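You operate a simulated robot arm through the tools that you are given. There is no shell and no other tool. Be economical: measure what you need, move in short steps, check, and stop when the job is done.

The job below is to be done with a simulated two-armed robot. You get a single attempt, and the scene is never put back.

Task
Unwrap the white bunch and put flowers and paper back.
Fine: both wings open; bunch in the empty lane, green paper in the empty bay; the papers in the rack stay.

The check looks at the end state, three seconds after you hand in, the way a careful person would. Anything else that was tipped, shoved, dropped, spilled or broken makes it a failure.

Robot
Two 7-joint arms with fingered hands on one trunk, on a base that drives. Base frame: it is fixed to the floor where the robot stands at the start and does not move with it; the origin is under the middle of the robot, x ahead of it, y to its left, z up. Units: m, rad, N and s.
The left shoulder is at the start at [0.097, 0.185, 1.094], the right one opposite. With the tool pointing down near the work surface each hand reaches from about 0.1 to 0.86 m from the robot's upright axis, wherever it stands, measured 20 degrees to its own side. Places, roughly: bay of the paper rack next to the cradle [0.6, -0.1, 0.9]; blue knob [0.6, 0, 0.9]; brown paper with peg (5x22x4 cm) [0.5, -0.1, 0.9]; lane of the flower tray next to the cradle [0.9, 0.1, 0.8]; yellow knob [0.8, 0.1, 0.9]. Payload 4 kg a hand.
The tool frame of a hand sits at the grasp point between the pads (the TCP): z along the fingers, y along the line on which they close. The tips reach 0.026 m beyond it. The gripper opens to 0.132 m. The gripper's body begins 0.073 m behind the TCP. The gripper is a hand of 3 fingers: y runs from the thumb to the fingers, the wrist lies at [0, 0, -0.224] in the tool frame, and closing takes about 1.5 s.
Orientation is that of the tool frame in the base frame, as a unit quaternion [x, y, z, w]. With the fingers straight down and closing along the base's y, the tool's x points along the base's -x, its y along +y and its z along -z.

Tools
- The arms move only by the tool servo_tool. It takes "left_series", "right_series" or both (then of equal length, played together; a hand with none holds still); each is a list of rows, each a list of 3 entries, a list of its own where there are three numbers: the shift along the tool's x, y, z in units of 25 mm (1.0 is 25 mm), then the turn, a rotation vector about the tool's x, y, z in units of 8 degrees (1.0 is 8 degrees), then the finger opening in m, from 0 to 0.132. In form: [[[dx, dy, dz], [rx, ry, rz], gripper], ...]. A call has 1 to 12 rows; each row shifts and turns the commanded pose from where the row before left it, along the tool's axes as they then stand. A call with a number of a shift or a turn outside -1 to 1 is refused whole. A row lasts 0.2 s, in which the tool goes at most 0.05 m and 0.15 rad; a call with a longer step from one row to the next is refused whole, and so is a gripper value outside its range. A pose out of reach is approached as far as the arm can. The call stops where the force on the tool passes 40 N (or 10 N more than at its start, if that is more) or the arm is blocked; 0.2 s more then pass. The fingers move at their own pace (about 0.072 m/s each) and stop on an object; they squeeze with about 32 N. The grip force told is the motor's: it shows also when the fingers shut on nothing. Time passes only in rows, and 0.2 s behind the last, so rows that do not move let the fingers close. It gives the time, the measured TCP pose, the force on the tool (base axes), the opening and the grip force at its end, in the units of the frame above (readings bear some noise), with the torque about the TCP (base axes, N m) and any sound that the robot's microphone picked up.
- Cameras (640 x 400 px; columns grow to the right, rows downward): "scene" is now at [0.2307, 0.0183, 1.3352]; the picture's right is [0.17, -0.98, -0.04], its down [-0.52, -0.05, -0.85] and it looks along [0.83, 0.17, -0.53] (base axes); focal length 214 px, centre (320, 200). "left" rides on the left gripper at [-0.062, 0.003, -0.092] in its tool frame; the picture's right is [-0.05, -1.00, 0.00], its down [0.83, -0.04, -0.56] and it looks along [0.55, -0.03, 0.83] (tool axes); focal length 230 px, centre (320, 200). "right" rides on the right gripper at [0.062, 0.003, -0.092] in its tool frame; the picture's right is [-0.05, 1.00, 0.00], its down [-0.83, -0.04, -0.55] and it looks along [-0.55, -0.03, 0.83] (tool axes); focal length 230 px, centre (320, 200). There is no depth. A picture from a camera that has moved, and an enlarged one, comes with that camera's place and axes in the base frame and with its lens. The place of the scene camera against the robot may be out by one fixed shift of up to 0.018 m in any direction.
- capture(camera): a new picture of that camera. It takes no simulated time.
- move_column(by): slides the trunk up (or, below 0, down) by that many m; the arms and the scene camera ride with it, the base frame stays. It gives what a move gives, with no picture.
- steer(legs): drives the robot by 1 to 6 legs, each [ahead, left, turn to the left] in m, m and rad, along the robot's own axes; the way and the turn of a leg run together, so that a leg with both is an arc; at most 1.5 m and 3.142 rad a leg. The arms and the cameras ride along, it lands a little off, and it stops where it bumps. It gives what a move gives.
- hand_shape(shape, hand): the hand has 3 fingers and takes this shape, open, in about a second: jaw (thumb against the fingers, like two jaws); tri (thumb and two fingers); tip (a fingertip pinch); poke (one finger out to press); point (the index stretched); flat (the hand flat); cup (the hand cupped); fist (a fist). The gripper value then closes the fingers along that shape, each until it touches; the sizes above hold for jaw. It gives what a move gives, with no picture.
- aim_head(pan, tilt): turns the head with the scene camera to pan (to the left, within 1.501 rad either way) and tilt (down, from -0.506 to 1.204), counted from straight ahead of the robot. It gives what a move gives.
- close_up(camera, box): a new picture of the part [left, top, right, bottom] of that camera's present view, enlarged. It takes no simulated time.
- hand_in(): hands the job in; it is judged then, once.

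Go step by step. Nothing tells you exact positions but the pictures and the camera data: compare them with the known pose of the tool, close in by small moves and look again before you grip or let go. The budget is 120 turns and 88 pictures, counting those below and the enlarged ones. Unless the task says otherwise, let go and move clear before handing in, and close with one line.

The tools are called by a JSON object that holds its "fn" and its "kwargs". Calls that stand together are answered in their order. servo_tool: Moves the arms, as the interface text tells. Its arguments: {"type":"object","properties":{"left_series":{"type":"array","items":{"type":"array"}},"right_series":{"type":"array","items":{"type":"array"}}},"required":[]} The other tools are called the same way: move_column (by) slides the trunk up or down; hand_shape (shape, hand) gives the hand a shape; steer (legs) drives the base; aim_head (pan, tilt) turns the head that bears the scene camera; capture (camera) takes a picture; close_up (camera, box) takes an enlarged picture of a part of a camera's view; hand_in () hands the job in.

At the start:

```text
clock: 0.0
left_tcp_pos: [0.5254, 0.3114, 1.2598]
left_ee_rot: [-0.001, 1.0, 0.0, 0.0]
left_ft_force: [0.1, 0.3, 0.3]
left_ft_torque: [0.01, -0.01, -0.06]
left_width: 0.132
left_gripper_force: 0.1
left_shape: jaw
right_tcp_pos: [0.5426, -0.1565, 1.2222]
right_ee_rot: [0.0, 1.0, 0.0, 0.0]
right_ft_force: [-0.3, -0.4, 0.3]
right_ft_torque: [0.06, 0.02, 0.0]
right_width: 0.1318
right_gripper_force: 0.0
right_shape: jaw
trunk travel left (down, up): [-0.14, 0.322]
robot x, y, heading: [0.0047, -0.0025, -0.002]
head pan, tilt: [0.173, 0.293]
```

scene: 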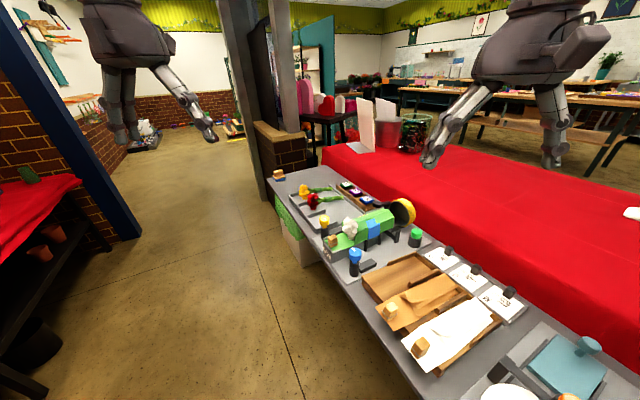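
right: 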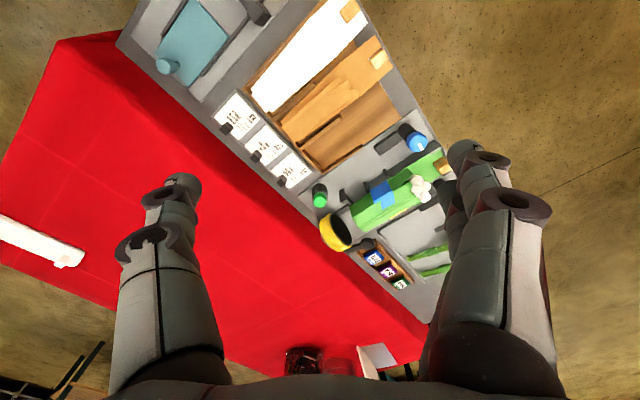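
left: 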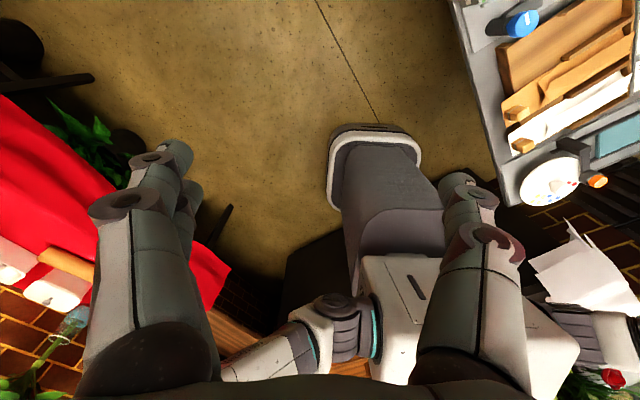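

I see a bench running diagonally ahead with a green-wrapped white bunch in a cradle, knobs, a paper rack and a flower tray. I will look closer before moving.

{"fn": "close_up", "kwargs": {"camera": "scene", "box": [260, 160, 460, 285]}}

{"fn": "close_up", "kwargs": {"camera": "scene", "box": [340, 230, 540, 390]}}

{"fn": "close_up", "kwargs": {"camera": "right", "box": [280, 100, 480, 300]}}

```text
3.20 times, centred on (360, 222) of scene
camera zoom: at [0.2307, 0.0183, 1.3352], right [0.17, -0.98, -0.04], down [-0.52, -0.05, -0.85], along [0.83, 0.17, -0.53], focal length 686 px, centre (192, 128)
```

zoom: 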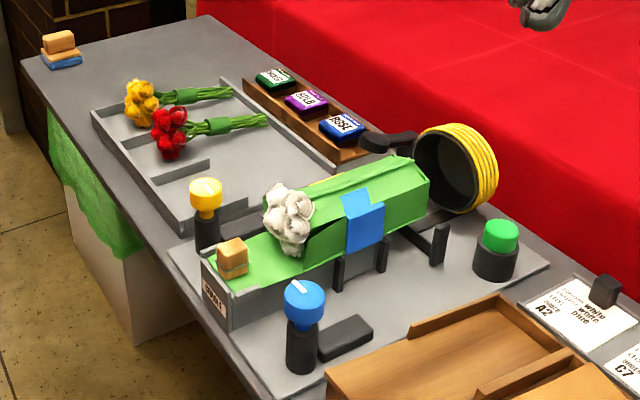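

```text
2.50 times, centred on (440, 310) of scene
camera zoom: at [0.2307, 0.0183, 1.3352], right [0.17, -0.98, -0.04], down [-0.52, -0.05, -0.85], along [0.83, 0.17, -0.53], focal length 536 px, centre (20, -75)
```

zoom: 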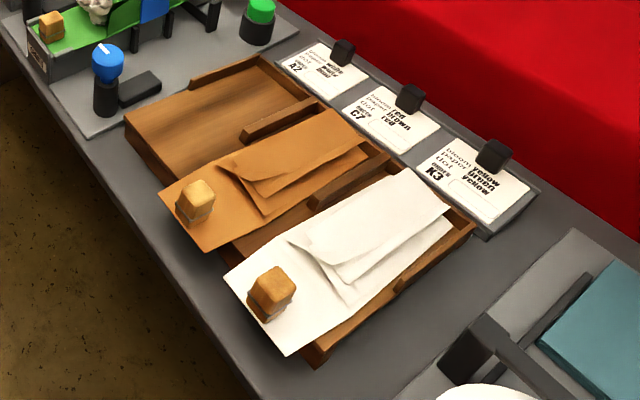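

```text
2.00 times, centred on (380, 200) of right
camera zoom: at [0.4806, -0.1533, 1.3153], right [0.05, 1.0, 0.0], down [0.83, -0.04, 0.55], along [0.55, -0.03, -0.83], focal length 460 px, centre (200, 200)
```

zoom: 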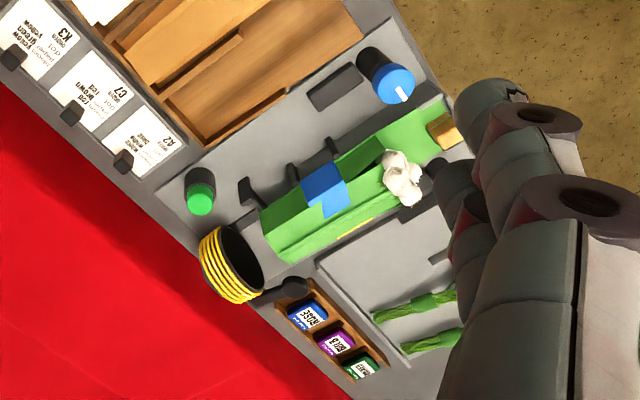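

The bench runs at about 30° to my heading, cradle around (0.75, 0.0). I'll back off, turn to face it squarely, and shift along it so everything is in reach.

{"fn": "steer", "kwargs": {"legs": [[-0.08, 0.14, 0], [0, 0, -1.05], [0, 0.62, 0]]}}

{"fn": "aim_head", "kwargs": {"pan": 0, "tilt": 0.75}}

{"fn": "capture", "kwargs": {"camera": "scene"}}

```text
clock: 7.1
left_tcp_pos: [0.9835, 0.1481, 1.2594]
left_ee_rot: [0.5, 0.866, 0.0, 0.0]
left_ft_force: [0.7, -0.2, -0.1]
left_ft_torque: [-0.01, 0.0, 0.02]
left_width: 0.1318
left_gripper_force: 0.0
left_shape: jaw
right_tcp_pos: [0.5872, -0.1003, 1.2229]
right_ee_rot: [0.501, 0.865, 0.0, 0.001]
right_ft_force: [-0.4, 0.0, 0.3]
right_ft_torque: [-0.01, -0.02, -0.01]
right_width: 0.132
right_gripper_force: 0.0
right_shape: jaw
trunk travel left (down, up): [-0.14, 0.322]
robot x, y, heading: [0.4513, 0.4511, -1.049]
head pan, tilt: [0.173, 0.293]
```

```text
clock: 8.0
left_tcp_pos: [0.983, 0.1479, 1.26]
left_ee_rot: [0.501, 0.866, 0.0, -0.001]
left_ft_force: [-1.0, 0.4, 0.4]
left_ft_torque: [-0.01, 0.0, 0.01]
left_width: 0.132
left_gripper_force: 0.1
left_shape: jaw
right_tcp_pos: [0.5858, -0.1, 1.2227]
right_ee_rot: [0.501, 0.865, 0.0, 0.0]
right_ft_force: [-0.3, 0.6, -0.2]
right_ft_torque: [-0.02, 0.04, 0.01]
right_width: 0.1316
right_gripper_force: 0.2
right_shape: jaw
trunk travel left (down, up): [-0.14, 0.322]
robot x, y, heading: [0.4545, 0.4488, -1.051]
head pan, tilt: [0.0, 0.75]
```

```text
81 pictures are left
camera scene: at [0.5551, 0.2645, 1.2981], right [-0.87, -0.5, 0.0], down [-0.42, 0.74, -0.53], along [0.26, -0.46, -0.85], focal length 214 px, centre (320, 200)
```

scene: 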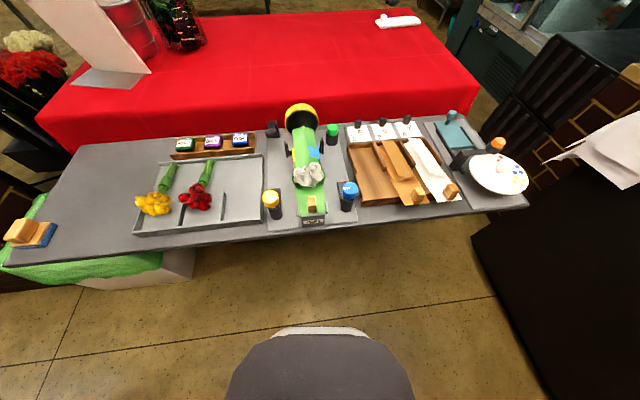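

Now everything is square in view. Zooming in on the cradle and the knobs.

{"fn": "close_up", "kwargs": {"camera": "scene", "box": [250, 95, 370, 230]}}

{"fn": "close_up", "kwargs": {"camera": "scene", "box": [120, 110, 300, 240]}}

{"fn": "close_up", "kwargs": {"camera": "scene", "box": [325, 105, 475, 220]}}

{"fn": "capture", "kwargs": {"camera": "right"}}

{"fn": "capture", "kwargs": {"camera": "left"}}

```text
2.96 times, centred on (310, 162) of scene
camera zoom: at [0.5551, 0.2645, 1.2981], right [-0.87, -0.5, 0.0], down [-0.42, 0.74, -0.53], along [0.26, -0.46, -0.85], focal length 636 px, centre (350, 311)
```

zoom: 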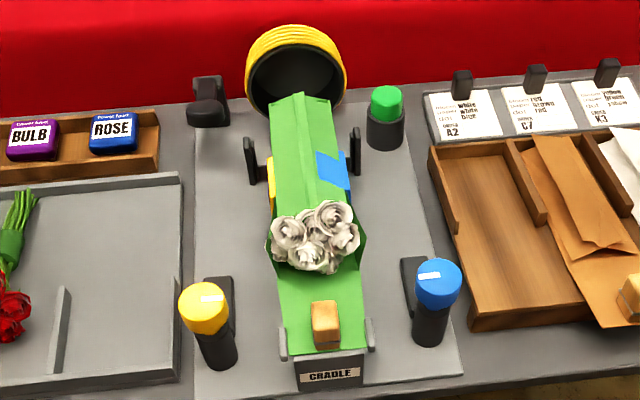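

```text
3.08 times, centred on (210, 175) of scene
camera zoom: at [0.5551, 0.2645, 1.2981], right [-0.87, -0.5, 0.0], down [-0.42, 0.74, -0.53], along [0.26, -0.46, -0.85], focal length 660 px, centre (658, 277)
```

zoom: 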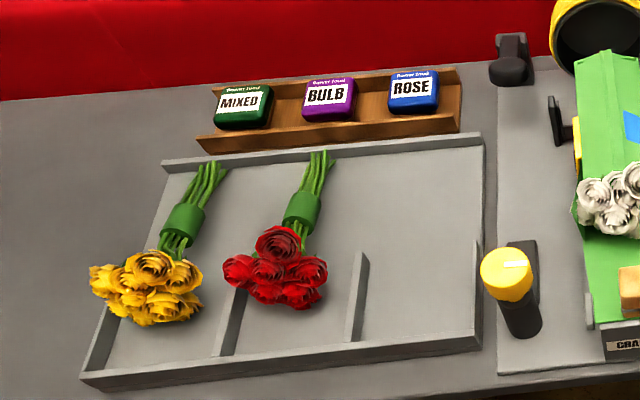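

```text
3.48 times, centred on (400, 162) of scene
camera zoom: at [0.5551, 0.2645, 1.2981], right [-0.87, -0.5, 0.0], down [-0.42, 0.74, -0.53], along [0.26, -0.46, -0.85], focal length 746 px, centre (42, 330)
```

zoom: 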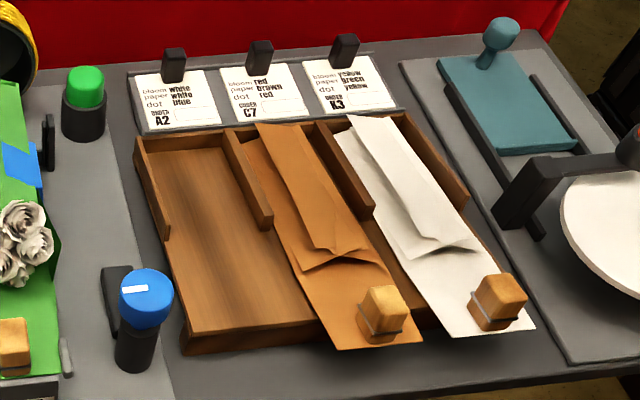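

```text
77 pictures are left
camera right: at [0.5583, -0.0457, 1.3153], right [0.89, 0.45, 0.0], down [0.38, -0.74, 0.55], along [0.25, -0.49, -0.83], focal length 230 px, centre (320, 200)
```

right: 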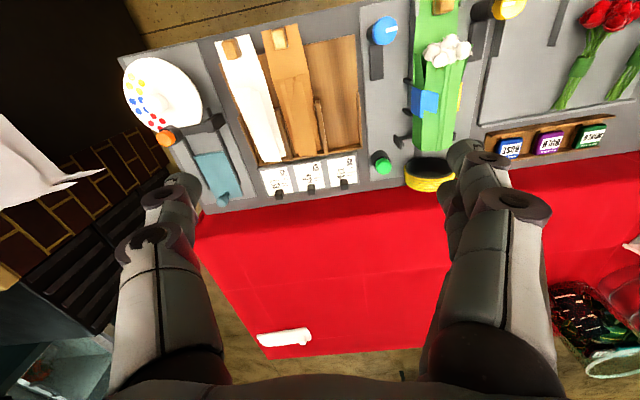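

```text
76 pictures are left
camera left: at [1.0169, 0.0951, 1.3506], right [-0.84, -0.54, 0.0], down [-0.45, 0.7, 0.56], along [-0.3, 0.47, -0.83], focal length 230 px, centre (320, 200)
```

left: 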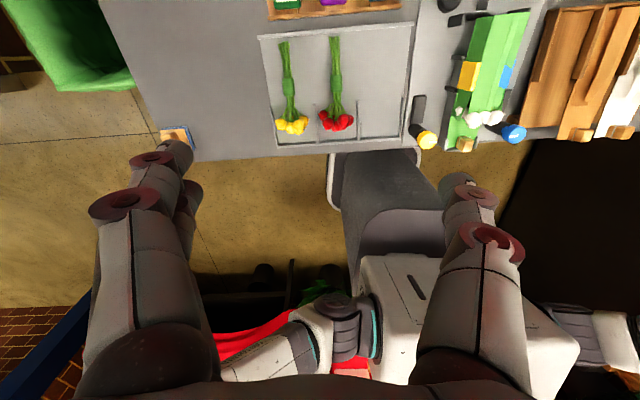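

Blue knob cap is about (0.62, 0.017, 0.93), yellow about (0.755, 0.11). I bring the right hand over the blue knob at a hover height.

{"fn": "servo_tool", "kwargs": {"right_series": [[[0.6, 0.6, 0.8], [0, 0, 0], 0.132], [[0.6, 0.6, 0.8], [0, 0, 0], 0.1], [[0.6, 0.6, 0.8], [0, 0, 0], 0.08], [[0.6, 0.6, 0.8], [0, 0, 0], 0.07], [[0.6, 0.6, 0.8], [0, 0, 0], 0.07], [[0.3, 0.6, 0.8], [0, 0, 0], 0.07], [[0, 0, 0.8], [0, 0, 0], 0.07], [[0, 0, 0.8], [0, 0, 0], 0.07], [[0, 0, 0.8], [0, 0, 0], 0.07]]}}

{"fn": "capture", "kwargs": {"camera": "right"}}

{"fn": "capture", "kwargs": {"camera": "scene"}}

```text
clock: 10.0
left_tcp_pos: [0.9833, 0.1467, 1.2583]
left_ee_rot: [0.501, 0.866, 0.001, -0.001]
left_ft_force: [0.5, 0.5, -0.2]
left_ft_torque: [0.01, 0.01, 0.03]
left_width: 0.1318
left_gripper_force: 0.1
left_shape: jaw
right_tcp_pos: [0.624, 0.0165, 1.042]
right_ee_rot: [0.501, 0.865, 0.0, -0.001]
right_ft_force: [-0.1, -0.2, 0.3]
right_ft_torque: [0.03, -0.02, 0.04]
right_width: 0.0705
right_gripper_force: 0.0
right_shape: jaw
trunk travel left (down, up): [-0.14, 0.322]
robot x, y, heading: [0.4506, 0.4474, -1.049]
head pan, tilt: [0.0, 0.75]
```

```text
75 pictures are left
camera right: at [0.5961, 0.0704, 1.1352], right [0.89, 0.45, 0.0], down [0.38, -0.74, 0.55], along [0.25, -0.49, -0.83], focal length 230 px, centre (320, 200)
```

right: 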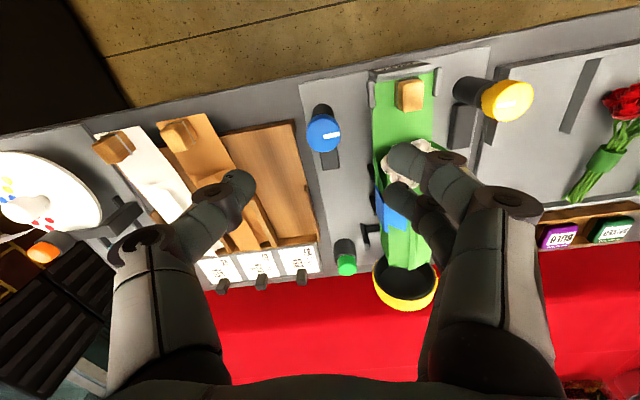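

```text
74 pictures are left
camera scene: at [0.5554, 0.2641, 1.2979], right [-0.87, -0.5, 0.0], down [-0.42, 0.74, -0.53], along [0.26, -0.46, -0.85], focal length 214 px, centre (320, 200)
```

scene: 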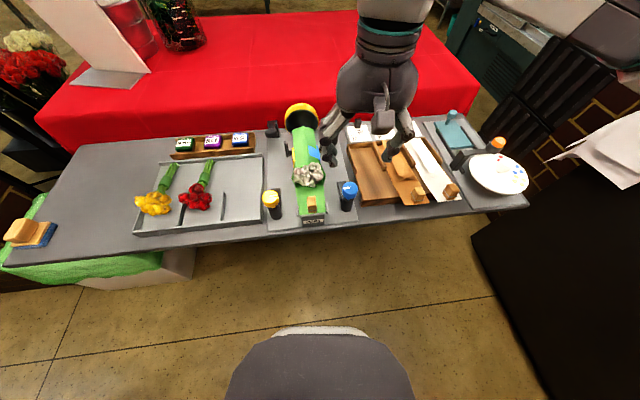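

The wrist camera confirms the blue knob at (0.625, 0.017). I narrow the fingers and descend around it.

{"fn": "servo_tool", "kwargs": {"right_series": [[[0, 0, 0.8], [0, 0, 0], 0.052], [[0, 0, 0.8], [0, 0, 0], 0.052], [[0, 0, 0.8], [0, 0, 0], 0.052]]}}

{"fn": "capture", "kwargs": {"camera": "right"}}

{"fn": "close_up", "kwargs": {"camera": "scene", "box": [270, 120, 410, 230]}}

```text
clock: 10.8
left_tcp_pos: [0.9834, 0.1472, 1.2587]
left_ee_rot: [0.501, 0.866, 0.001, 0.0]
left_ft_force: [-0.2, -0.5, 0.9]
left_ft_torque: [0.0, 0.01, -0.02]
left_width: 0.132
left_gripper_force: 0.0
left_shape: jaw
right_tcp_pos: [0.6252, 0.017, 0.9831]
right_ee_rot: [0.502, 0.865, 0.0, -0.001]
right_ft_force: [-0.6, 0.7, -0.5]
right_ft_torque: [-0.02, -0.01, 0.02]
right_width: 0.0525
right_gripper_force: 0.1
right_shape: jaw
trunk travel left (down, up): [-0.14, 0.322]
robot x, y, heading: [0.4522, 0.4506, -1.052]
head pan, tilt: [0.0, 0.75]
```

```text
73 pictures are left
camera right: at [0.5972, 0.0714, 1.0758], right [0.89, 0.45, 0.0], down [0.38, -0.74, 0.55], along [0.25, -0.49, -0.83], focal length 230 px, centre (320, 200)
```

right: 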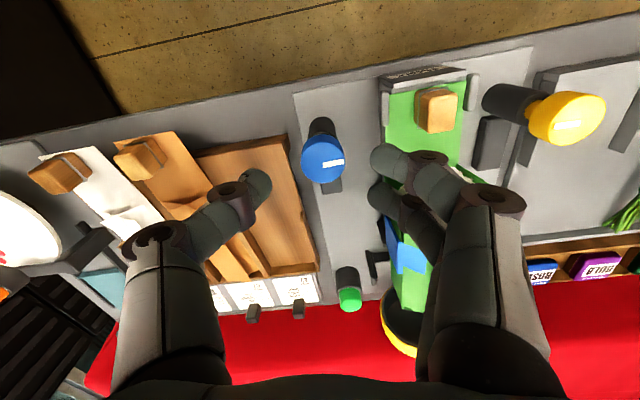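

```text
3.64 times, centred on (340, 175) of scene
camera zoom: at [0.5553, 0.2643, 1.2979], right [-0.87, -0.5, 0.0], down [-0.42, 0.74, -0.53], along [0.26, -0.46, -0.85], focal length 780 px, centre (247, 291)
```

zoom: 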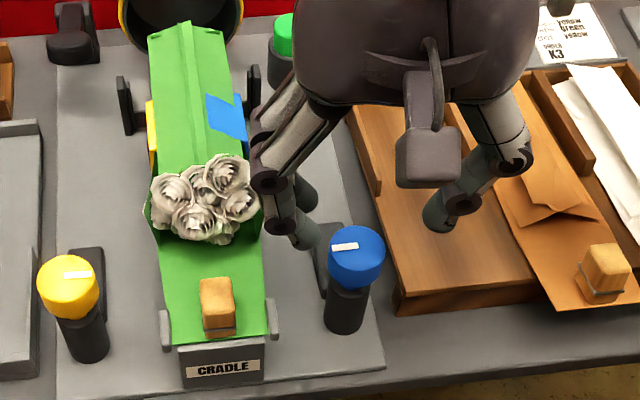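

The fingers' knuckles would come close to the flowers with this orientation. I rotate the hand about 90° so the two fingers are on my side of the knob, thumb behind it.

{"fn": "servo_tool", "kwargs": {"right_series": [[[0, 0, -0.5], [0, 0, -1], 0.052], [[0, 0, 0], [0, 0, -1], 0.052], [[0, 0, 0], [0, 0, -1], 0.052], [[0, 0, 0], [0, 0, -1], 0.052], [[0, 0, 0], [0, 0, -1], 0.052], [[0, 0, 0], [0, 0, -1], 0.052], [[0, 0, 0], [0, 0, -1], 0.052], [[0, 0, 0], [0, 0, -1], 0.052], [[0, 0, 0], [0, 0, -1], 0.052], [[0, 0, 0], [0, 0, -1], 0.052], [[0, 0, 0], [0, 0, -1], 0.052], [[0, 0, 0.5], [0, 0, 0], 0.052]]}}

{"fn": "close_up", "kwargs": {"camera": "scene", "box": [270, 120, 410, 230]}}

{"fn": "capture", "kwargs": {"camera": "right"}}

```text
clock: 13.4
left_tcp_pos: [0.9838, 0.1468, 1.2587]
left_ee_rot: [0.501, 0.865, 0.001, 0.0]
left_ft_force: [-0.9, 0.2, 0.3]
left_ft_torque: [0.01, 0.01, 0.0]
left_width: 0.1318
left_gripper_force: 0.0
left_shape: jaw
right_tcp_pos: [0.6236, 0.017, 0.9833]
right_ee_rot: [-0.242, 0.97, 0.0, 0.0]
right_ft_force: [-0.3, 0.9, 0.0]
right_ft_torque: [0.01, 0.0, 0.0]
right_width: 0.0527
right_gripper_force: 0.0
right_shape: jaw
trunk travel left (down, up): [-0.14, 0.322]
robot x, y, heading: [0.4517, 0.4494, -1.047]
head pan, tilt: [0.0, 0.75]
```

```text
3.64 times, centred on (340, 175) of scene
camera zoom: at [0.5553, 0.2643, 1.2979], right [-0.87, -0.5, 0.0], down [-0.42, 0.74, -0.53], along [0.26, -0.46, -0.85], focal length 780 px, centre (247, 291)
```

zoom: 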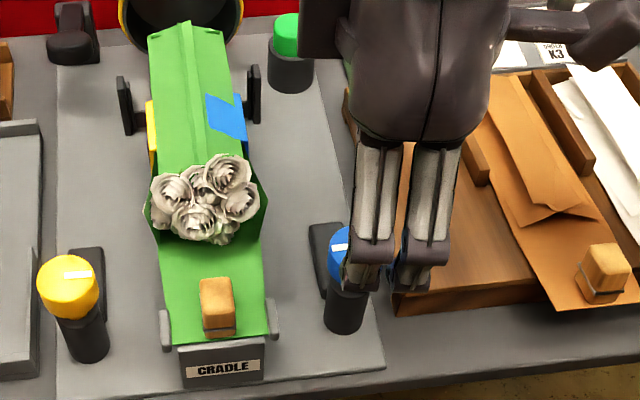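

```text
70 pictures are left
camera right: at [0.5675, -0.0107, 1.0757], right [-0.42, 0.91, 0.0], down [0.75, 0.35, 0.56], along [0.5, 0.23, -0.83], focal length 230 px, centre (320, 200)
```

right: 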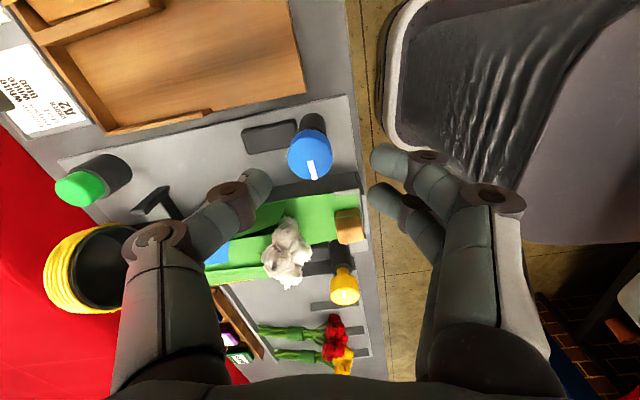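

Knob sits between thumb and fingers. I descend 6 cm and close on it.

{"fn": "servo_tool", "kwargs": {"right_series": [[[0, -0.1, 0.8], [0, 0, 0], 0.052], [[0, 0, 0.8], [0, 0, 0], 0.052], [[0, 0, 0.7], [0, 0, 0], 0.052]]}}

{"fn": "close_up", "kwargs": {"camera": "right", "box": [160, 50, 480, 250]}}

```text
clock: 14.2
left_tcp_pos: [0.9837, 0.1474, 1.2581]
left_ee_rot: [0.5, 0.866, 0.0, 0.0]
left_ft_force: [0.1, 0.5, -0.5]
left_ft_torque: [-0.03, -0.01, 0.01]
left_width: 0.1319
left_gripper_force: 0.0
left_shape: jaw
right_tcp_pos: [0.6245, 0.0135, 0.9264]
right_ee_rot: [-0.241, 0.971, 0.0, -0.001]
right_ft_force: [0.4, -0.8, -0.5]
right_ft_torque: [0.01, 0.01, -0.01]
right_width: 0.0525
right_gripper_force: 0.0
right_shape: jaw
trunk travel left (down, up): [-0.14, 0.322]
robot x, y, heading: [0.4551, 0.4472, -1.047]
head pan, tilt: [0.0, 0.75]
```

```text
2.00 times, centred on (320, 150) of right
camera zoom: at [0.5685, -0.0132, 1.0177], right [-0.42, 0.91, 0.0], down [0.75, 0.35, 0.56], along [0.5, 0.23, -0.83], focal length 460 px, centre (320, 300)
```

zoom: 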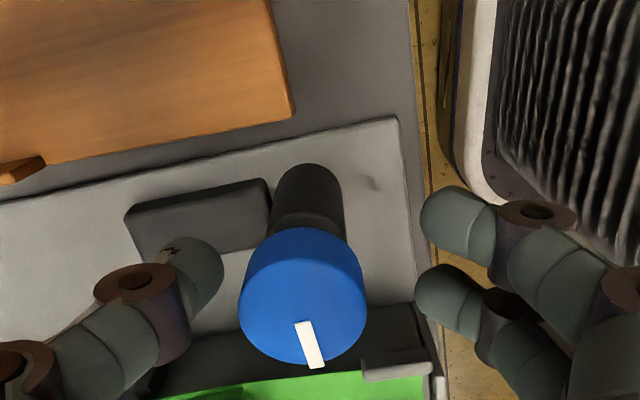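

{"fn": "servo_tool", "kwargs": {"right_series": [[[0, -0.16, 0.2], [0, 0, 0], 0.052], [[0, 0, 0], [0, 0, 0], 0.02], [[0, 0, 0], [0, 0, 0], 0.01], [[0, 0, 0], [0, 0, 0], 0.01], [[0, 0, 0], [0, 0, 0], 0.01]]}}

{"fn": "close_up", "kwargs": {"camera": "right", "box": [160, 50, 480, 250]}}

```text
clock: 15.4
left_tcp_pos: [0.9828, 0.1455, 1.2581]
left_ee_rot: [0.501, 0.865, 0.0, 0.0]
left_ft_force: [0.0, -0.3, 0.5]
left_ft_torque: [0.01, -0.01, 0.0]
left_width: 0.1319
left_gripper_force: 0.0
left_shape: jaw
right_tcp_pos: [0.6273, 0.0083, 0.919]
right_ee_rot: [-0.24, 0.971, 0.003, -0.001]
right_ft_force: [-0.4, -5.1, -16.7]
right_ft_torque: [-0.1, 0.01, -0.02]
right_width: 0.0112
right_gripper_force: 32.0
right_shape: jaw
trunk travel left (down, up): [-0.14, 0.322]
robot x, y, heading: [0.4535, 0.4506, -1.049]
head pan, tilt: [0.0, 0.75]
```

```text
2.00 times, centred on (320, 150) of right
camera zoom: at [0.571, -0.0186, 1.0108], right [-0.42, 0.91, 0.0], down [0.76, 0.35, 0.55], along [0.5, 0.24, -0.83], focal length 460 px, centre (320, 300)
```

zoom: 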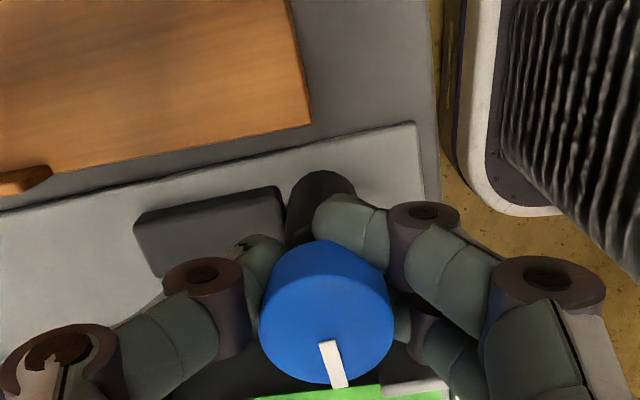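

The fingertips slid under the cap and pull it down; I'll reopen, rise slightly and regrip on the cap itself.

{"fn": "servo_tool", "kwargs": {"right_series": [[[0, 0, 0], [0, 0, 0], 0.052], [[0, 0, 0], [0, 0, 0], 0.052], [[0, 0.1, -0.6], [0, 0, 0], 0.052], [[0, 0, 0], [0, 0, 0], 0.03], [[0, 0, 0], [0, 0, 0], 0.015], [[0, 0, 0], [0, 0, 0], 0.015], [[0, 0, 0], [0, 0, 0], 0.015]]}}

{"fn": "close_up", "kwargs": {"camera": "right", "box": [160, 50, 480, 250]}}

```text
clock: 17.0
left_tcp_pos: [0.9827, 0.1469, 1.2585]
left_ee_rot: [0.501, 0.866, 0.0, 0.0]
left_ft_force: [-0.3, 0.6, 0.4]
left_ft_torque: [0.02, 0.05, 0.0]
left_width: 0.1319
left_gripper_force: 0.2
left_shape: jaw
right_tcp_pos: [0.6244, 0.0104, 0.9354]
right_ee_rot: [-0.241, 0.971, 0.001, 0.0]
right_ft_force: [-1.0, -3.6, -0.6]
right_ft_torque: [-0.06, 0.02, -0.02]
right_width: 0.02
right_gripper_force: 31.7
right_shape: jaw
trunk travel left (down, up): [-0.14, 0.322]
robot x, y, heading: [0.45, 0.4487, -1.046]
head pan, tilt: [0.0, 0.75]
```

```text
2.00 times, centred on (320, 150) of right
camera zoom: at [0.5688, -0.0158, 1.0282], right [-0.42, 0.91, 0.0], down [0.76, 0.35, 0.56], along [0.5, 0.23, -0.83], focal length 460 px, centre (320, 300)
```

zoom: 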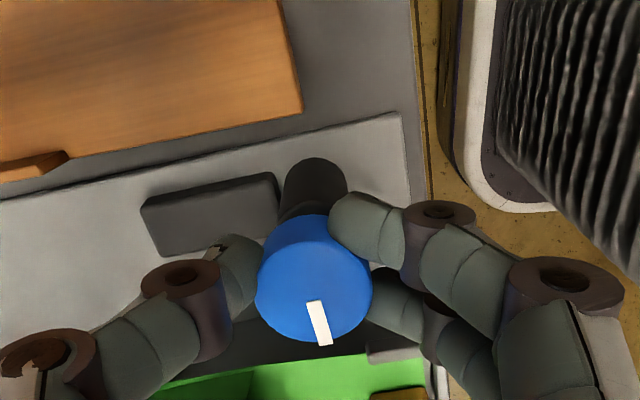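

Clean three-point grip on the blue cap. Testing a small turn clockwise (seen from above).

{"fn": "servo_tool", "kwargs": {"right_series": [[[0, 0, 0], [0, 0, 1], 0.015], [[0, 0, 0], [0, 0, 0.5], 0.015]]}}

{"fn": "close_up", "kwargs": {"camera": "scene", "box": [270, 100, 410, 230]}}

```text
clock: 17.6
left_tcp_pos: [0.9823, 0.1473, 1.2601]
left_ee_rot: [0.501, 0.865, 0.0, 0.0]
left_ft_force: [0.2, -0.9, -0.1]
left_ft_torque: [-0.02, 0.01, -0.02]
left_width: 0.132
left_gripper_force: 0.0
left_shape: jaw
right_tcp_pos: [0.6257, 0.0118, 0.9354]
right_ee_rot: [-0.138, 0.99, 0.001, 0.0]
right_ft_force: [-2.8, -2.0, -1.1]
right_ft_torque: [-0.04, 0.07, 0.01]
right_width: 0.0202
right_gripper_force: 32.0
right_shape: jaw
trunk travel left (down, up): [-0.14, 0.322]
robot x, y, heading: [0.4495, 0.4488, -1.05]
head pan, tilt: [0.0, 0.75]
```

```text
3.08 times, centred on (340, 165) of scene
camera zoom: at [0.5548, 0.2642, 1.298], right [-0.87, -0.5, 0.0], down [-0.42, 0.74, -0.53], along [0.26, -0.46, -0.85], focal length 660 px, centre (258, 308)
```

zoom: 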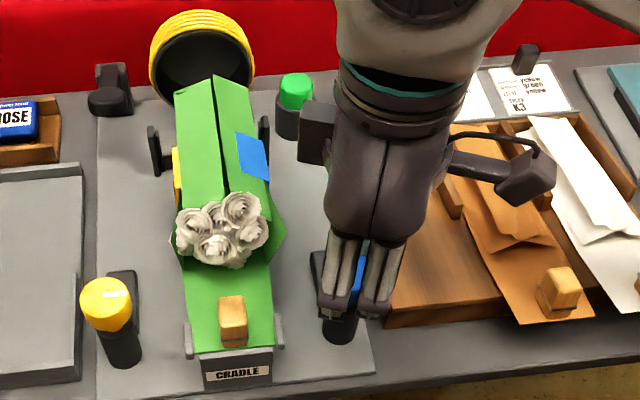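

The blue wing has begun to lift — clockwise opens it. Continuing in moderate steps.

{"fn": "servo_tool", "kwargs": {"right_series": [[[0, 0, 0], [0, 0, 1], 0.015], [[0, 0, 0], [0, 0, 1], 0.015], [[0, 0, 0], [0, 0, 1], 0.015], [[0, 0, 0], [0, 0, 1], 0.015]]}}

{"fn": "close_up", "kwargs": {"camera": "scene", "box": [270, 100, 410, 230]}}

{"fn": "close_up", "kwargs": {"camera": "right", "box": [160, 50, 480, 250]}}

```text
clock: 18.6
left_tcp_pos: [0.9823, 0.1483, 1.259]
left_ee_rot: [0.5, 0.866, 0.0, 0.0]
left_ft_force: [0.3, -0.9, -0.4]
left_ft_torque: [0.02, 0.02, 0.03]
left_width: 0.1316
left_gripper_force: 0.1
left_shape: jaw
right_tcp_pos: [0.6253, 0.0145, 0.9358]
right_ee_rot: [0.141, 0.99, 0.0, 0.0]
right_ft_force: [-0.6, 5.1, -0.7]
right_ft_torque: [0.18, 0.01, 0.03]
right_width: 0.0196
right_gripper_force: 32.0
right_shape: jaw
trunk travel left (down, up): [-0.14, 0.322]
robot x, y, heading: [0.4546, 0.4524, -1.052]
head pan, tilt: [0.0, 0.75]
```

```text
3.08 times, centred on (340, 165) of scene
camera zoom: at [0.5552, 0.2655, 1.2982], right [-0.87, -0.5, 0.0], down [-0.42, 0.74, -0.53], along [0.26, -0.46, -0.85], focal length 660 px, centre (258, 308)
```

zoom: 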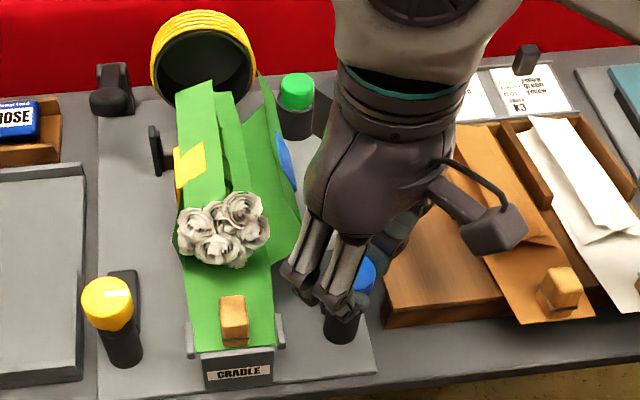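

```text
2.00 times, centred on (320, 150) of right
camera zoom: at [0.5672, 0.0336, 1.0283], right [0.33, 0.94, 0.0], down [0.79, -0.27, 0.56], along [0.52, -0.18, -0.83], focal length 460 px, centre (320, 300)
```

zoom: 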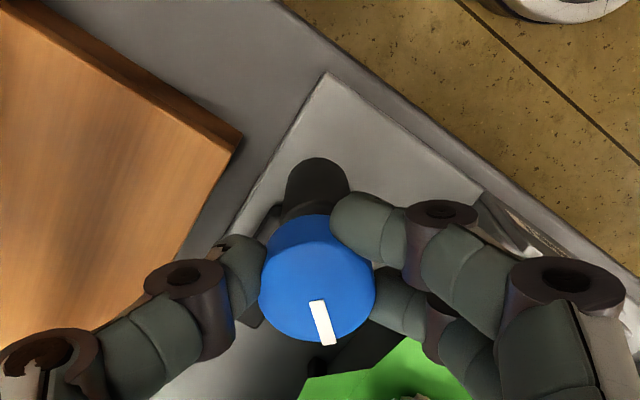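

Wing is near vertical at about 45° of knob turn. Continuing with small steps while watching the clearance between fingers and wing.

{"fn": "servo_tool", "kwargs": {"right_series": [[[0, 0, 0], [0, 0, 1], 0.015], [[0, 0, 0], [0, 0, 1], 0.015], [[0, 0, 0], [0, 0, 0.5], 0.015]]}}

{"fn": "close_up", "kwargs": {"camera": "scene", "box": [270, 100, 410, 230]}}

```text
clock: 19.4
left_tcp_pos: [0.9833, 0.1488, 1.259]
left_ee_rot: [0.5, 0.866, -0.001, 0.0]
left_ft_force: [0.7, 0.3, 0.1]
left_ft_torque: [-0.03, -0.01, -0.01]
left_width: 0.1319
left_gripper_force: 0.1
left_shape: jaw
right_tcp_pos: [0.6265, 0.0153, 0.935]
right_ee_rot: [0.311, 0.95, 0.0, 0.0]
right_ft_force: [2.3, 10.0, 1.9]
right_ft_torque: [0.28, -0.08, 0.06]
right_width: 0.0197
right_gripper_force: 32.2
right_shape: jaw
trunk travel left (down, up): [-0.14, 0.322]
robot x, y, heading: [0.4525, 0.4476, -1.046]
head pan, tilt: [0.0, 0.75]
```

```text
3.08 times, centred on (340, 165) of scene
camera zoom: at [0.5556, 0.2661, 1.2982], right [-0.87, -0.5, 0.0], down [-0.42, 0.74, -0.53], along [0.26, -0.46, -0.85], focal length 660 px, centre (258, 308)
```

zoom: 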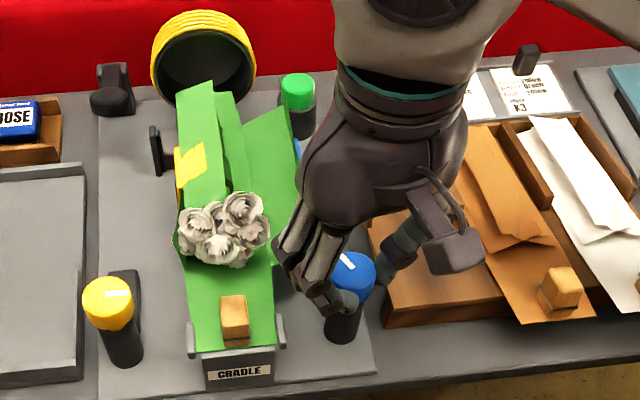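

{"fn": "close_up", "kwargs": {"camera": "left", "box": [400, 0, 640, 180]}}

{"fn": "close_up", "kwargs": {"camera": "right", "box": [220, 60, 540, 260]}}

```text
2.22 times, centred on (520, 90) of left
camera zoom: at [1.0174, 0.0969, 1.3509], right [-0.84, -0.54, 0.0], down [-0.45, 0.7, 0.55], along [-0.3, 0.47, -0.83], focal length 511 px, centre (-124, 444)
```

zoom: 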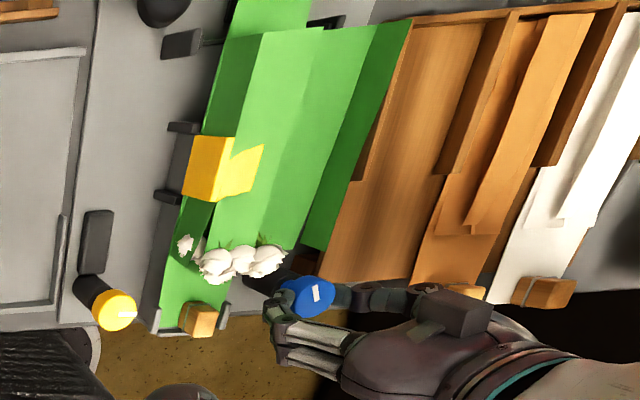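

```text
2.00 times, centred on (380, 160) of right
camera zoom: at [0.5781, 0.0526, 1.0282], right [0.63, 0.78, 0.0], down [0.64, -0.53, 0.56], along [0.43, -0.35, -0.83], focal length 460 px, centre (200, 280)
```

zoom: 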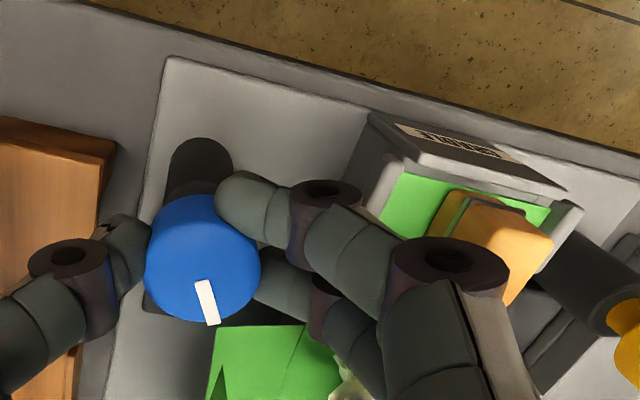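

The left camera shows the wing leaning outward, clear behind the hand. Turning on with a small lateral correction.

{"fn": "servo_tool", "kwargs": {"right_series": [[[0.1, 0.13, 0], [0, 0, 1], 0.015], [[0, 0, 0], [0, 0, 1], 0.015], [[0, 0, 0], [0, 0, 1], 0.015]]}}

{"fn": "close_up", "kwargs": {"camera": "left", "box": [400, 0, 640, 180]}}

{"fn": "close_up", "kwargs": {"camera": "scene", "box": [270, 100, 410, 230]}}

```text
clock: 20.2
left_tcp_pos: [0.9842, 0.1483, 1.2579]
left_ee_rot: [0.5, 0.866, 0.0, 0.0]
left_ft_force: [0.0, 0.6, 0.0]
left_ft_torque: [0.0, 0.0, 0.01]
left_width: 0.1322
left_gripper_force: 0.0
left_shape: jaw
right_tcp_pos: [0.626, 0.0164, 0.9352]
right_ee_rot: [0.502, 0.865, -0.001, 0.001]
right_ft_force: [12.1, -2.6, 6.9]
right_ft_torque: [-0.02, -0.36, 0.04]
right_width: 0.0196
right_gripper_force: 31.8
right_shape: jaw
trunk travel left (down, up): [-0.14, 0.322]
robot x, y, heading: [0.4533, 0.4463, -1.047]
head pan, tilt: [0.0, 0.75]
```

```text
2.22 times, centred on (520, 90) of left
camera zoom: at [1.0188, 0.0953, 1.35], right [-0.84, -0.54, 0.0], down [-0.45, 0.7, 0.56], along [-0.3, 0.47, -0.83], focal length 511 px, centre (-124, 444)
```

zoom: 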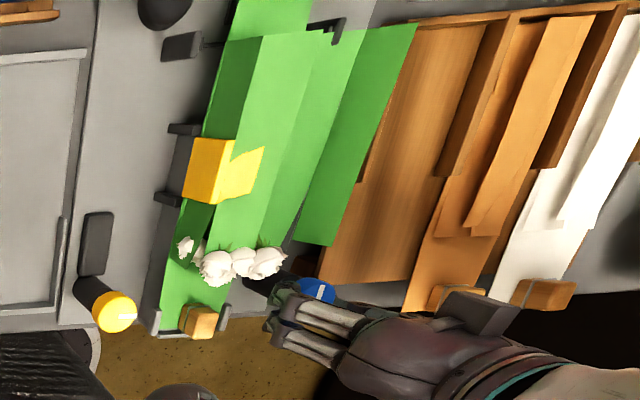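

```text
3.08 times, centred on (340, 165) of scene
camera zoom: at [0.5568, 0.2646, 1.298], right [-0.87, -0.5, 0.0], down [-0.42, 0.74, -0.53], along [0.26, -0.46, -0.85], focal length 660 px, centre (258, 308)
```

zoom: 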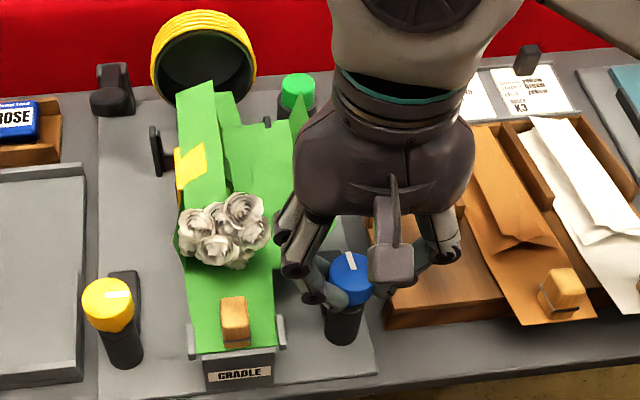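

{"fn": "servo_tool", "kwargs": {"right_series": [[[-0.08, 0.1, 0], [0, 0, 0.5], 0.015], [[0, 0, 0], [0, 0, 0.6], 0.015]]}}

{"fn": "close_up", "kwargs": {"camera": "left", "box": [400, 0, 640, 180]}}

{"fn": "close_up", "kwargs": {"camera": "right", "box": [160, 50, 480, 250]}}

```text
clock: 20.8
left_tcp_pos: [0.9835, 0.1481, 1.26]
left_ee_rot: [0.501, 0.866, 0.0, 0.0]
left_ft_force: [-0.1, 0.3, 0.3]
left_ft_torque: [-0.01, -0.01, 0.01]
left_width: 0.1322
left_gripper_force: 0.0
left_shape: jaw
right_tcp_pos: [0.6291, 0.0174, 0.9356]
right_ee_rot: [0.566, 0.824, 0.0, -0.001]
right_ft_force: [0.9, -1.1, 4.9]
right_ft_torque: [-0.02, -0.18, 0.36]
right_width: 0.0197
right_gripper_force: 32.0
right_shape: jaw
trunk travel left (down, up): [-0.14, 0.322]
robot x, y, heading: [0.4523, 0.4481, -1.051]
head pan, tilt: [0.0, 0.75]
```

```text
2.22 times, centred on (520, 90) of left
camera zoom: at [1.017, 0.0953, 1.3505], right [-0.84, -0.54, 0.0], down [-0.45, 0.7, 0.56], along [-0.3, 0.47, -0.83], focal length 511 px, centre (-124, 444)
```

zoom: 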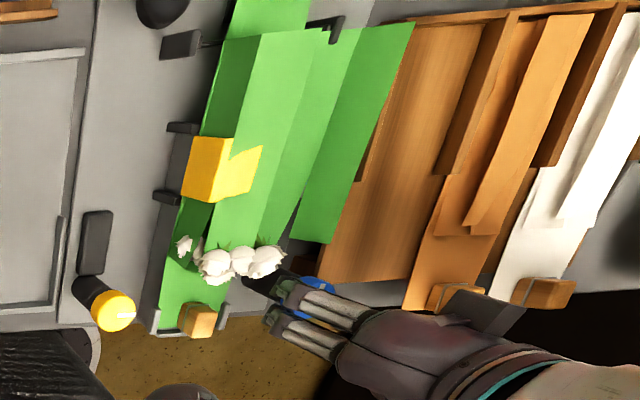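

```text
2.00 times, centred on (320, 150) of right
camera zoom: at [0.609, 0.0748, 1.0278], right [0.95, 0.31, 0.0], down [0.26, -0.79, 0.55], along [0.17, -0.53, -0.83], focal length 460 px, centre (320, 300)
```

zoom: 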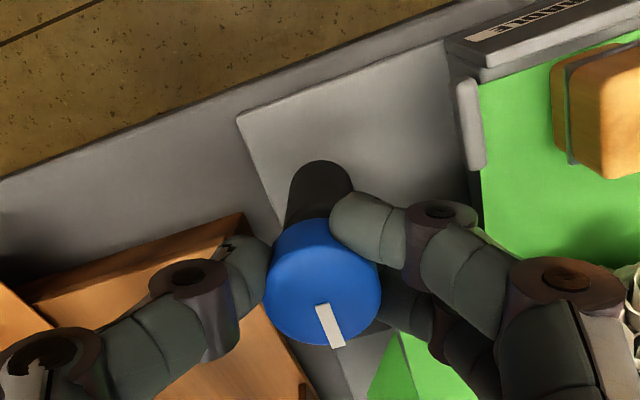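

Torque has risen to 0.36 N·m, so the blue knob is at its stop. I release and lift, then check that the wing stays open.

{"fn": "servo_tool", "kwargs": {"right_series": [[[0, 0, 0], [0, 0, -0.3], 0.03], [[0, 0, 0], [0, 0, 0], 0.042], [[0, 0, -0.4], [0, 0, 0], 0.042], [[0, 0, -1], [0, 0, 0], 0.042], [[0, 0, -1], [0, 0, 0], 0.042], [[0, 0, -1], [0, 0, 0], 0.06], [[0, 0, -1], [0, 0, 0], 0.08], [[0, -1, -1], [0, 0, 0], 0.1], [[0, -1, -1], [0, 0, 0], 0.1], [[0, -1, -1], [0, 0, 0], 0.1], [[0, -1, -1], [0, 0, 0], 0.1]]}}

{"fn": "close_up", "kwargs": {"camera": "scene", "box": [250, 90, 390, 230]}}

{"fn": "close_up", "kwargs": {"camera": "left", "box": [400, 0, 640, 180]}}

```text
clock: 23.2
left_tcp_pos: [0.9813, 0.1487, 1.2607]
left_ee_rot: [0.501, 0.866, -0.001, 0.001]
left_ft_force: [1.2, 0.2, 0.4]
left_ft_torque: [-0.04, -0.03, -0.02]
left_width: 0.132
left_gripper_force: 0.0
left_shape: jaw
right_tcp_pos: [0.5345, -0.0233, 1.1442]
right_ee_rot: [0.549, 0.836, 0.0, 0.0]
right_ft_force: [-0.3, -0.6, 0.6]
right_ft_torque: [-0.03, -0.02, -0.04]
right_width: 0.0997
right_gripper_force: 0.0
right_shape: jaw
trunk travel left (down, up): [-0.14, 0.322]
robot x, y, heading: [0.4549, 0.4469, -1.052]
head pan, tilt: [0.0, 0.75]
```

```text
2.86 times, centred on (320, 160) of scene
camera zoom: at [0.554, 0.2653, 1.2983], right [-0.87, -0.5, 0.0], down [-0.42, 0.74, -0.53], along [0.26, -0.46, -0.85], focal length 613 px, centre (320, 314)
```

zoom: 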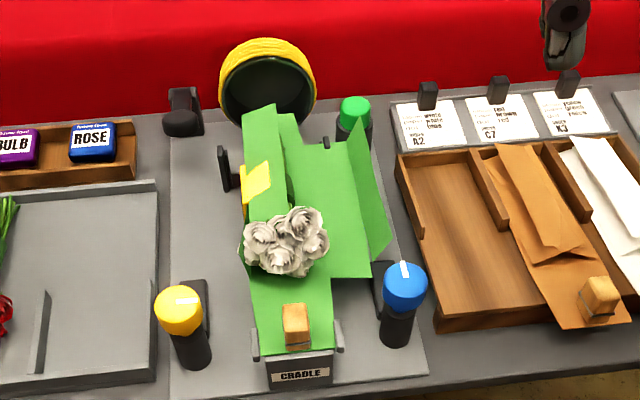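

```text
2.22 times, centred on (520, 90) of left
camera zoom: at [1.0157, 0.0961, 1.3516], right [-0.84, -0.54, 0.0], down [-0.45, 0.7, 0.55], along [-0.3, 0.47, -0.83], focal length 511 px, centre (-124, 444)
```

zoom: 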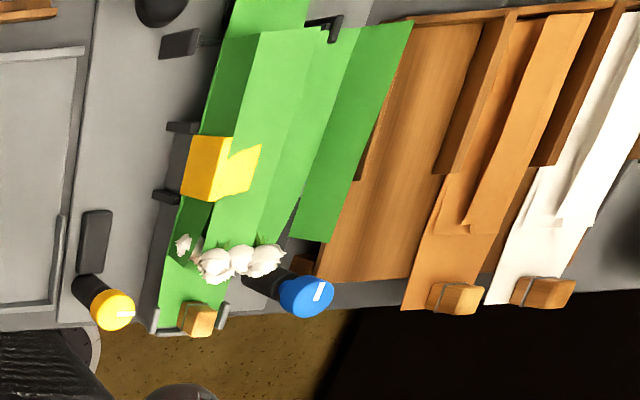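

The blue wing stays open. Now the left hand goes over the yellow knob (about (0.757, 0.113)).

{"fn": "servo_tool", "kwargs": {"left_series": [[[0.36, -0.947, 1], [0, 0, 0], 0.132], [[0.36, -0.947, 1], [0, 0, 0], 0.1], [[0.36, -0.947, 1], [0, 0, 0], 0.08], [[0.36, -0.947, 1], [0, 0, 0], 0.06], [[0.36, -0.947, 1], [0, 0, 0], 0.055], [[0.36, -0.947, 1], [0, 0, 0], 0.052], [[0.36, -0.947, 1], [0, 0, 0], 0.052], [[0.36, -0.947, 1], [0, 0, 0], 0.052], [[0.36, -0.947, 1], [0, 0, 0], 0.052]]}}

{"fn": "servo_tool", "kwargs": {"left_series": [[[0, 0, 0], [0, 0, 1], 0.052], [[0, 0, 0], [0, 0, 1], 0.052], [[0, 0, 0], [0, 0, 1], 0.052], [[0, 0, 0], [0, 0, 1], 0.052], [[0, 0, 0], [0, 0, 1], 0.052], [[0, 0, 0], [0, 0, 1], 0.052], [[0, 0, 0], [0, 0, 1], 0.052], [[0, 0, 0], [0, 0, 1], 0.052], [[0, 0, 0], [0, 0, 1], 0.052], [[0, 0, 0], [0, 0, 1], 0.052], [[0, 0, 0], [0, 0, 1], 0.052]]}}

{"fn": "capture", "kwargs": {"camera": "left"}}

{"fn": "close_up", "kwargs": {"camera": "scene", "box": [220, 100, 360, 230]}}

```text
clock: 25.2
left_tcp_pos: [0.7563, 0.1117, 1.0339]
left_ee_rot: [0.501, 0.866, 0.0, 0.0]
left_ft_force: [-0.4, 0.0, 0.2]
left_ft_torque: [-0.03, 0.01, -0.01]
left_width: 0.0525
left_gripper_force: 0.0
left_shape: jaw
right_tcp_pos: [0.5356, -0.0244, 1.1435]
right_ee_rot: [0.548, 0.836, 0.0, 0.0]
right_ft_force: [-0.8, 0.9, -0.2]
right_ft_torque: [0.03, 0.02, -0.01]
right_width: 0.0997
right_gripper_force: 0.0
right_shape: jaw
trunk travel left (down, up): [-0.14, 0.322]
robot x, y, heading: [0.4531, 0.4467, -1.045]
head pan, tilt: [0.0, 0.75]
```

```text
clock: 27.6
left_tcp_pos: [0.7582, 0.1115, 1.0351]
left_ee_rot: [0.962, 0.274, 0.001, 0.0]
left_ft_force: [0.4, 0.7, -0.6]
left_ft_torque: [0.03, 0.02, 0.01]
left_width: 0.0526
left_gripper_force: 0.1
left_shape: jaw
right_tcp_pos: [0.5352, -0.0227, 1.1437]
right_ee_rot: [0.548, 0.837, 0.0, 0.0]
right_ft_force: [-0.3, 1.4, 0.0]
right_ft_torque: [0.01, -0.04, 0.02]
right_width: 0.0999
right_gripper_force: 0.2
right_shape: jaw
trunk travel left (down, up): [-0.14, 0.322]
robot x, y, heading: [0.4522, 0.4492, -1.048]
head pan, tilt: [0.0, 0.75]
```

```text
54 pictures are left
camera left: at [0.7078, 0.0754, 1.126], right [-0.57, 0.82, 0.0], down [0.68, 0.47, 0.56], along [0.46, 0.32, -0.83], focal length 230 px, centre (320, 200)
```

left: 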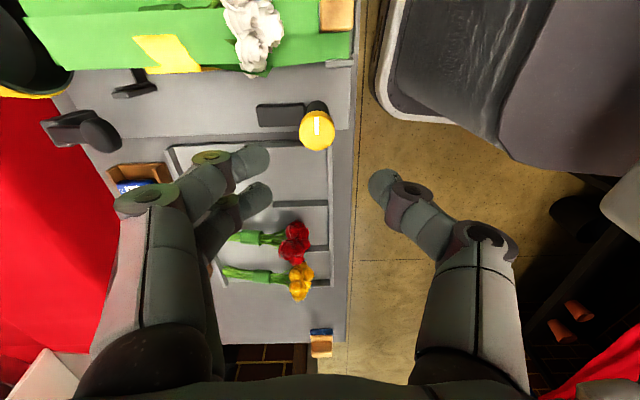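

```text
3.08 times, centred on (290, 165) of scene
camera zoom: at [0.5552, 0.2646, 1.298], right [-0.87, -0.5, 0.0], down [-0.42, 0.74, -0.53], along [0.26, -0.46, -0.85], focal length 660 px, centre (412, 308)
```

zoom: 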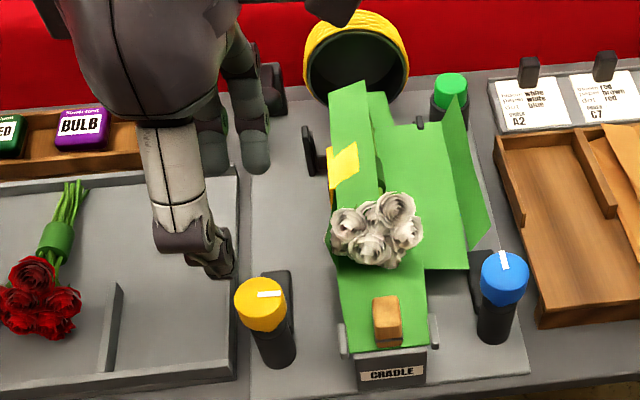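

Yellow knob is right under the hand. Descending 10 cm and checking before gripping.

{"fn": "servo_tool", "kwargs": {"left_series": [[[0, 0, 0.9], [0, 0, 0], 0.052], [[0, 0, 0.9], [0, 0, 0], 0.052], [[0, 0, 0.9], [0, 0, 0], 0.052], [[0, 0, 0.9], [0, 0, 0], 0.052], [[0, 0, 0.4], [0, 0, 0], 0.052]]}}

{"fn": "close_up", "kwargs": {"camera": "left", "box": [160, 50, 480, 250]}}

```text
clock: 28.8
left_tcp_pos: [0.757, 0.1123, 0.934]
left_ee_rot: [0.962, 0.275, 0.0, -0.001]
left_ft_force: [-0.2, 0.8, 0.6]
left_ft_torque: [0.01, 0.01, -0.02]
left_width: 0.0525
left_gripper_force: 0.0
left_shape: jaw
right_tcp_pos: [0.5363, -0.023, 1.1441]
right_ee_rot: [0.549, 0.836, 0.0, 0.0]
right_ft_force: [1.2, 0.1, -0.2]
right_ft_torque: [-0.02, -0.01, 0.01]
right_width: 0.0996
right_gripper_force: 0.0
right_shape: jaw
trunk travel left (down, up): [-0.14, 0.322]
robot x, y, heading: [0.4543, 0.449, -1.045]
head pan, tilt: [0.0, 0.75]
```

```text
2.00 times, centred on (320, 150) of left
camera zoom: at [0.7071, 0.0758, 1.0249], right [-0.57, 0.82, 0.0], down [0.68, 0.48, 0.56], along [0.46, 0.32, -0.83], focal length 460 px, centre (320, 300)
```

zoom: 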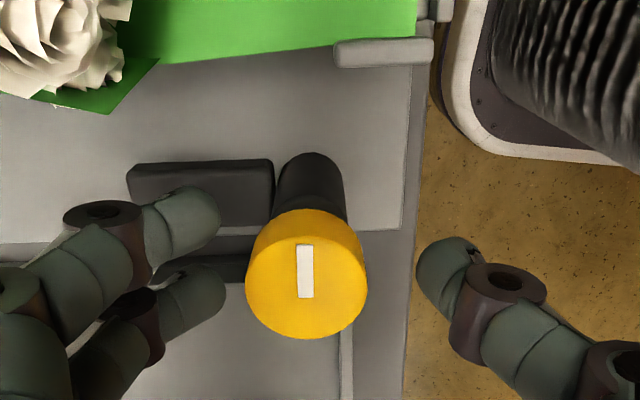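

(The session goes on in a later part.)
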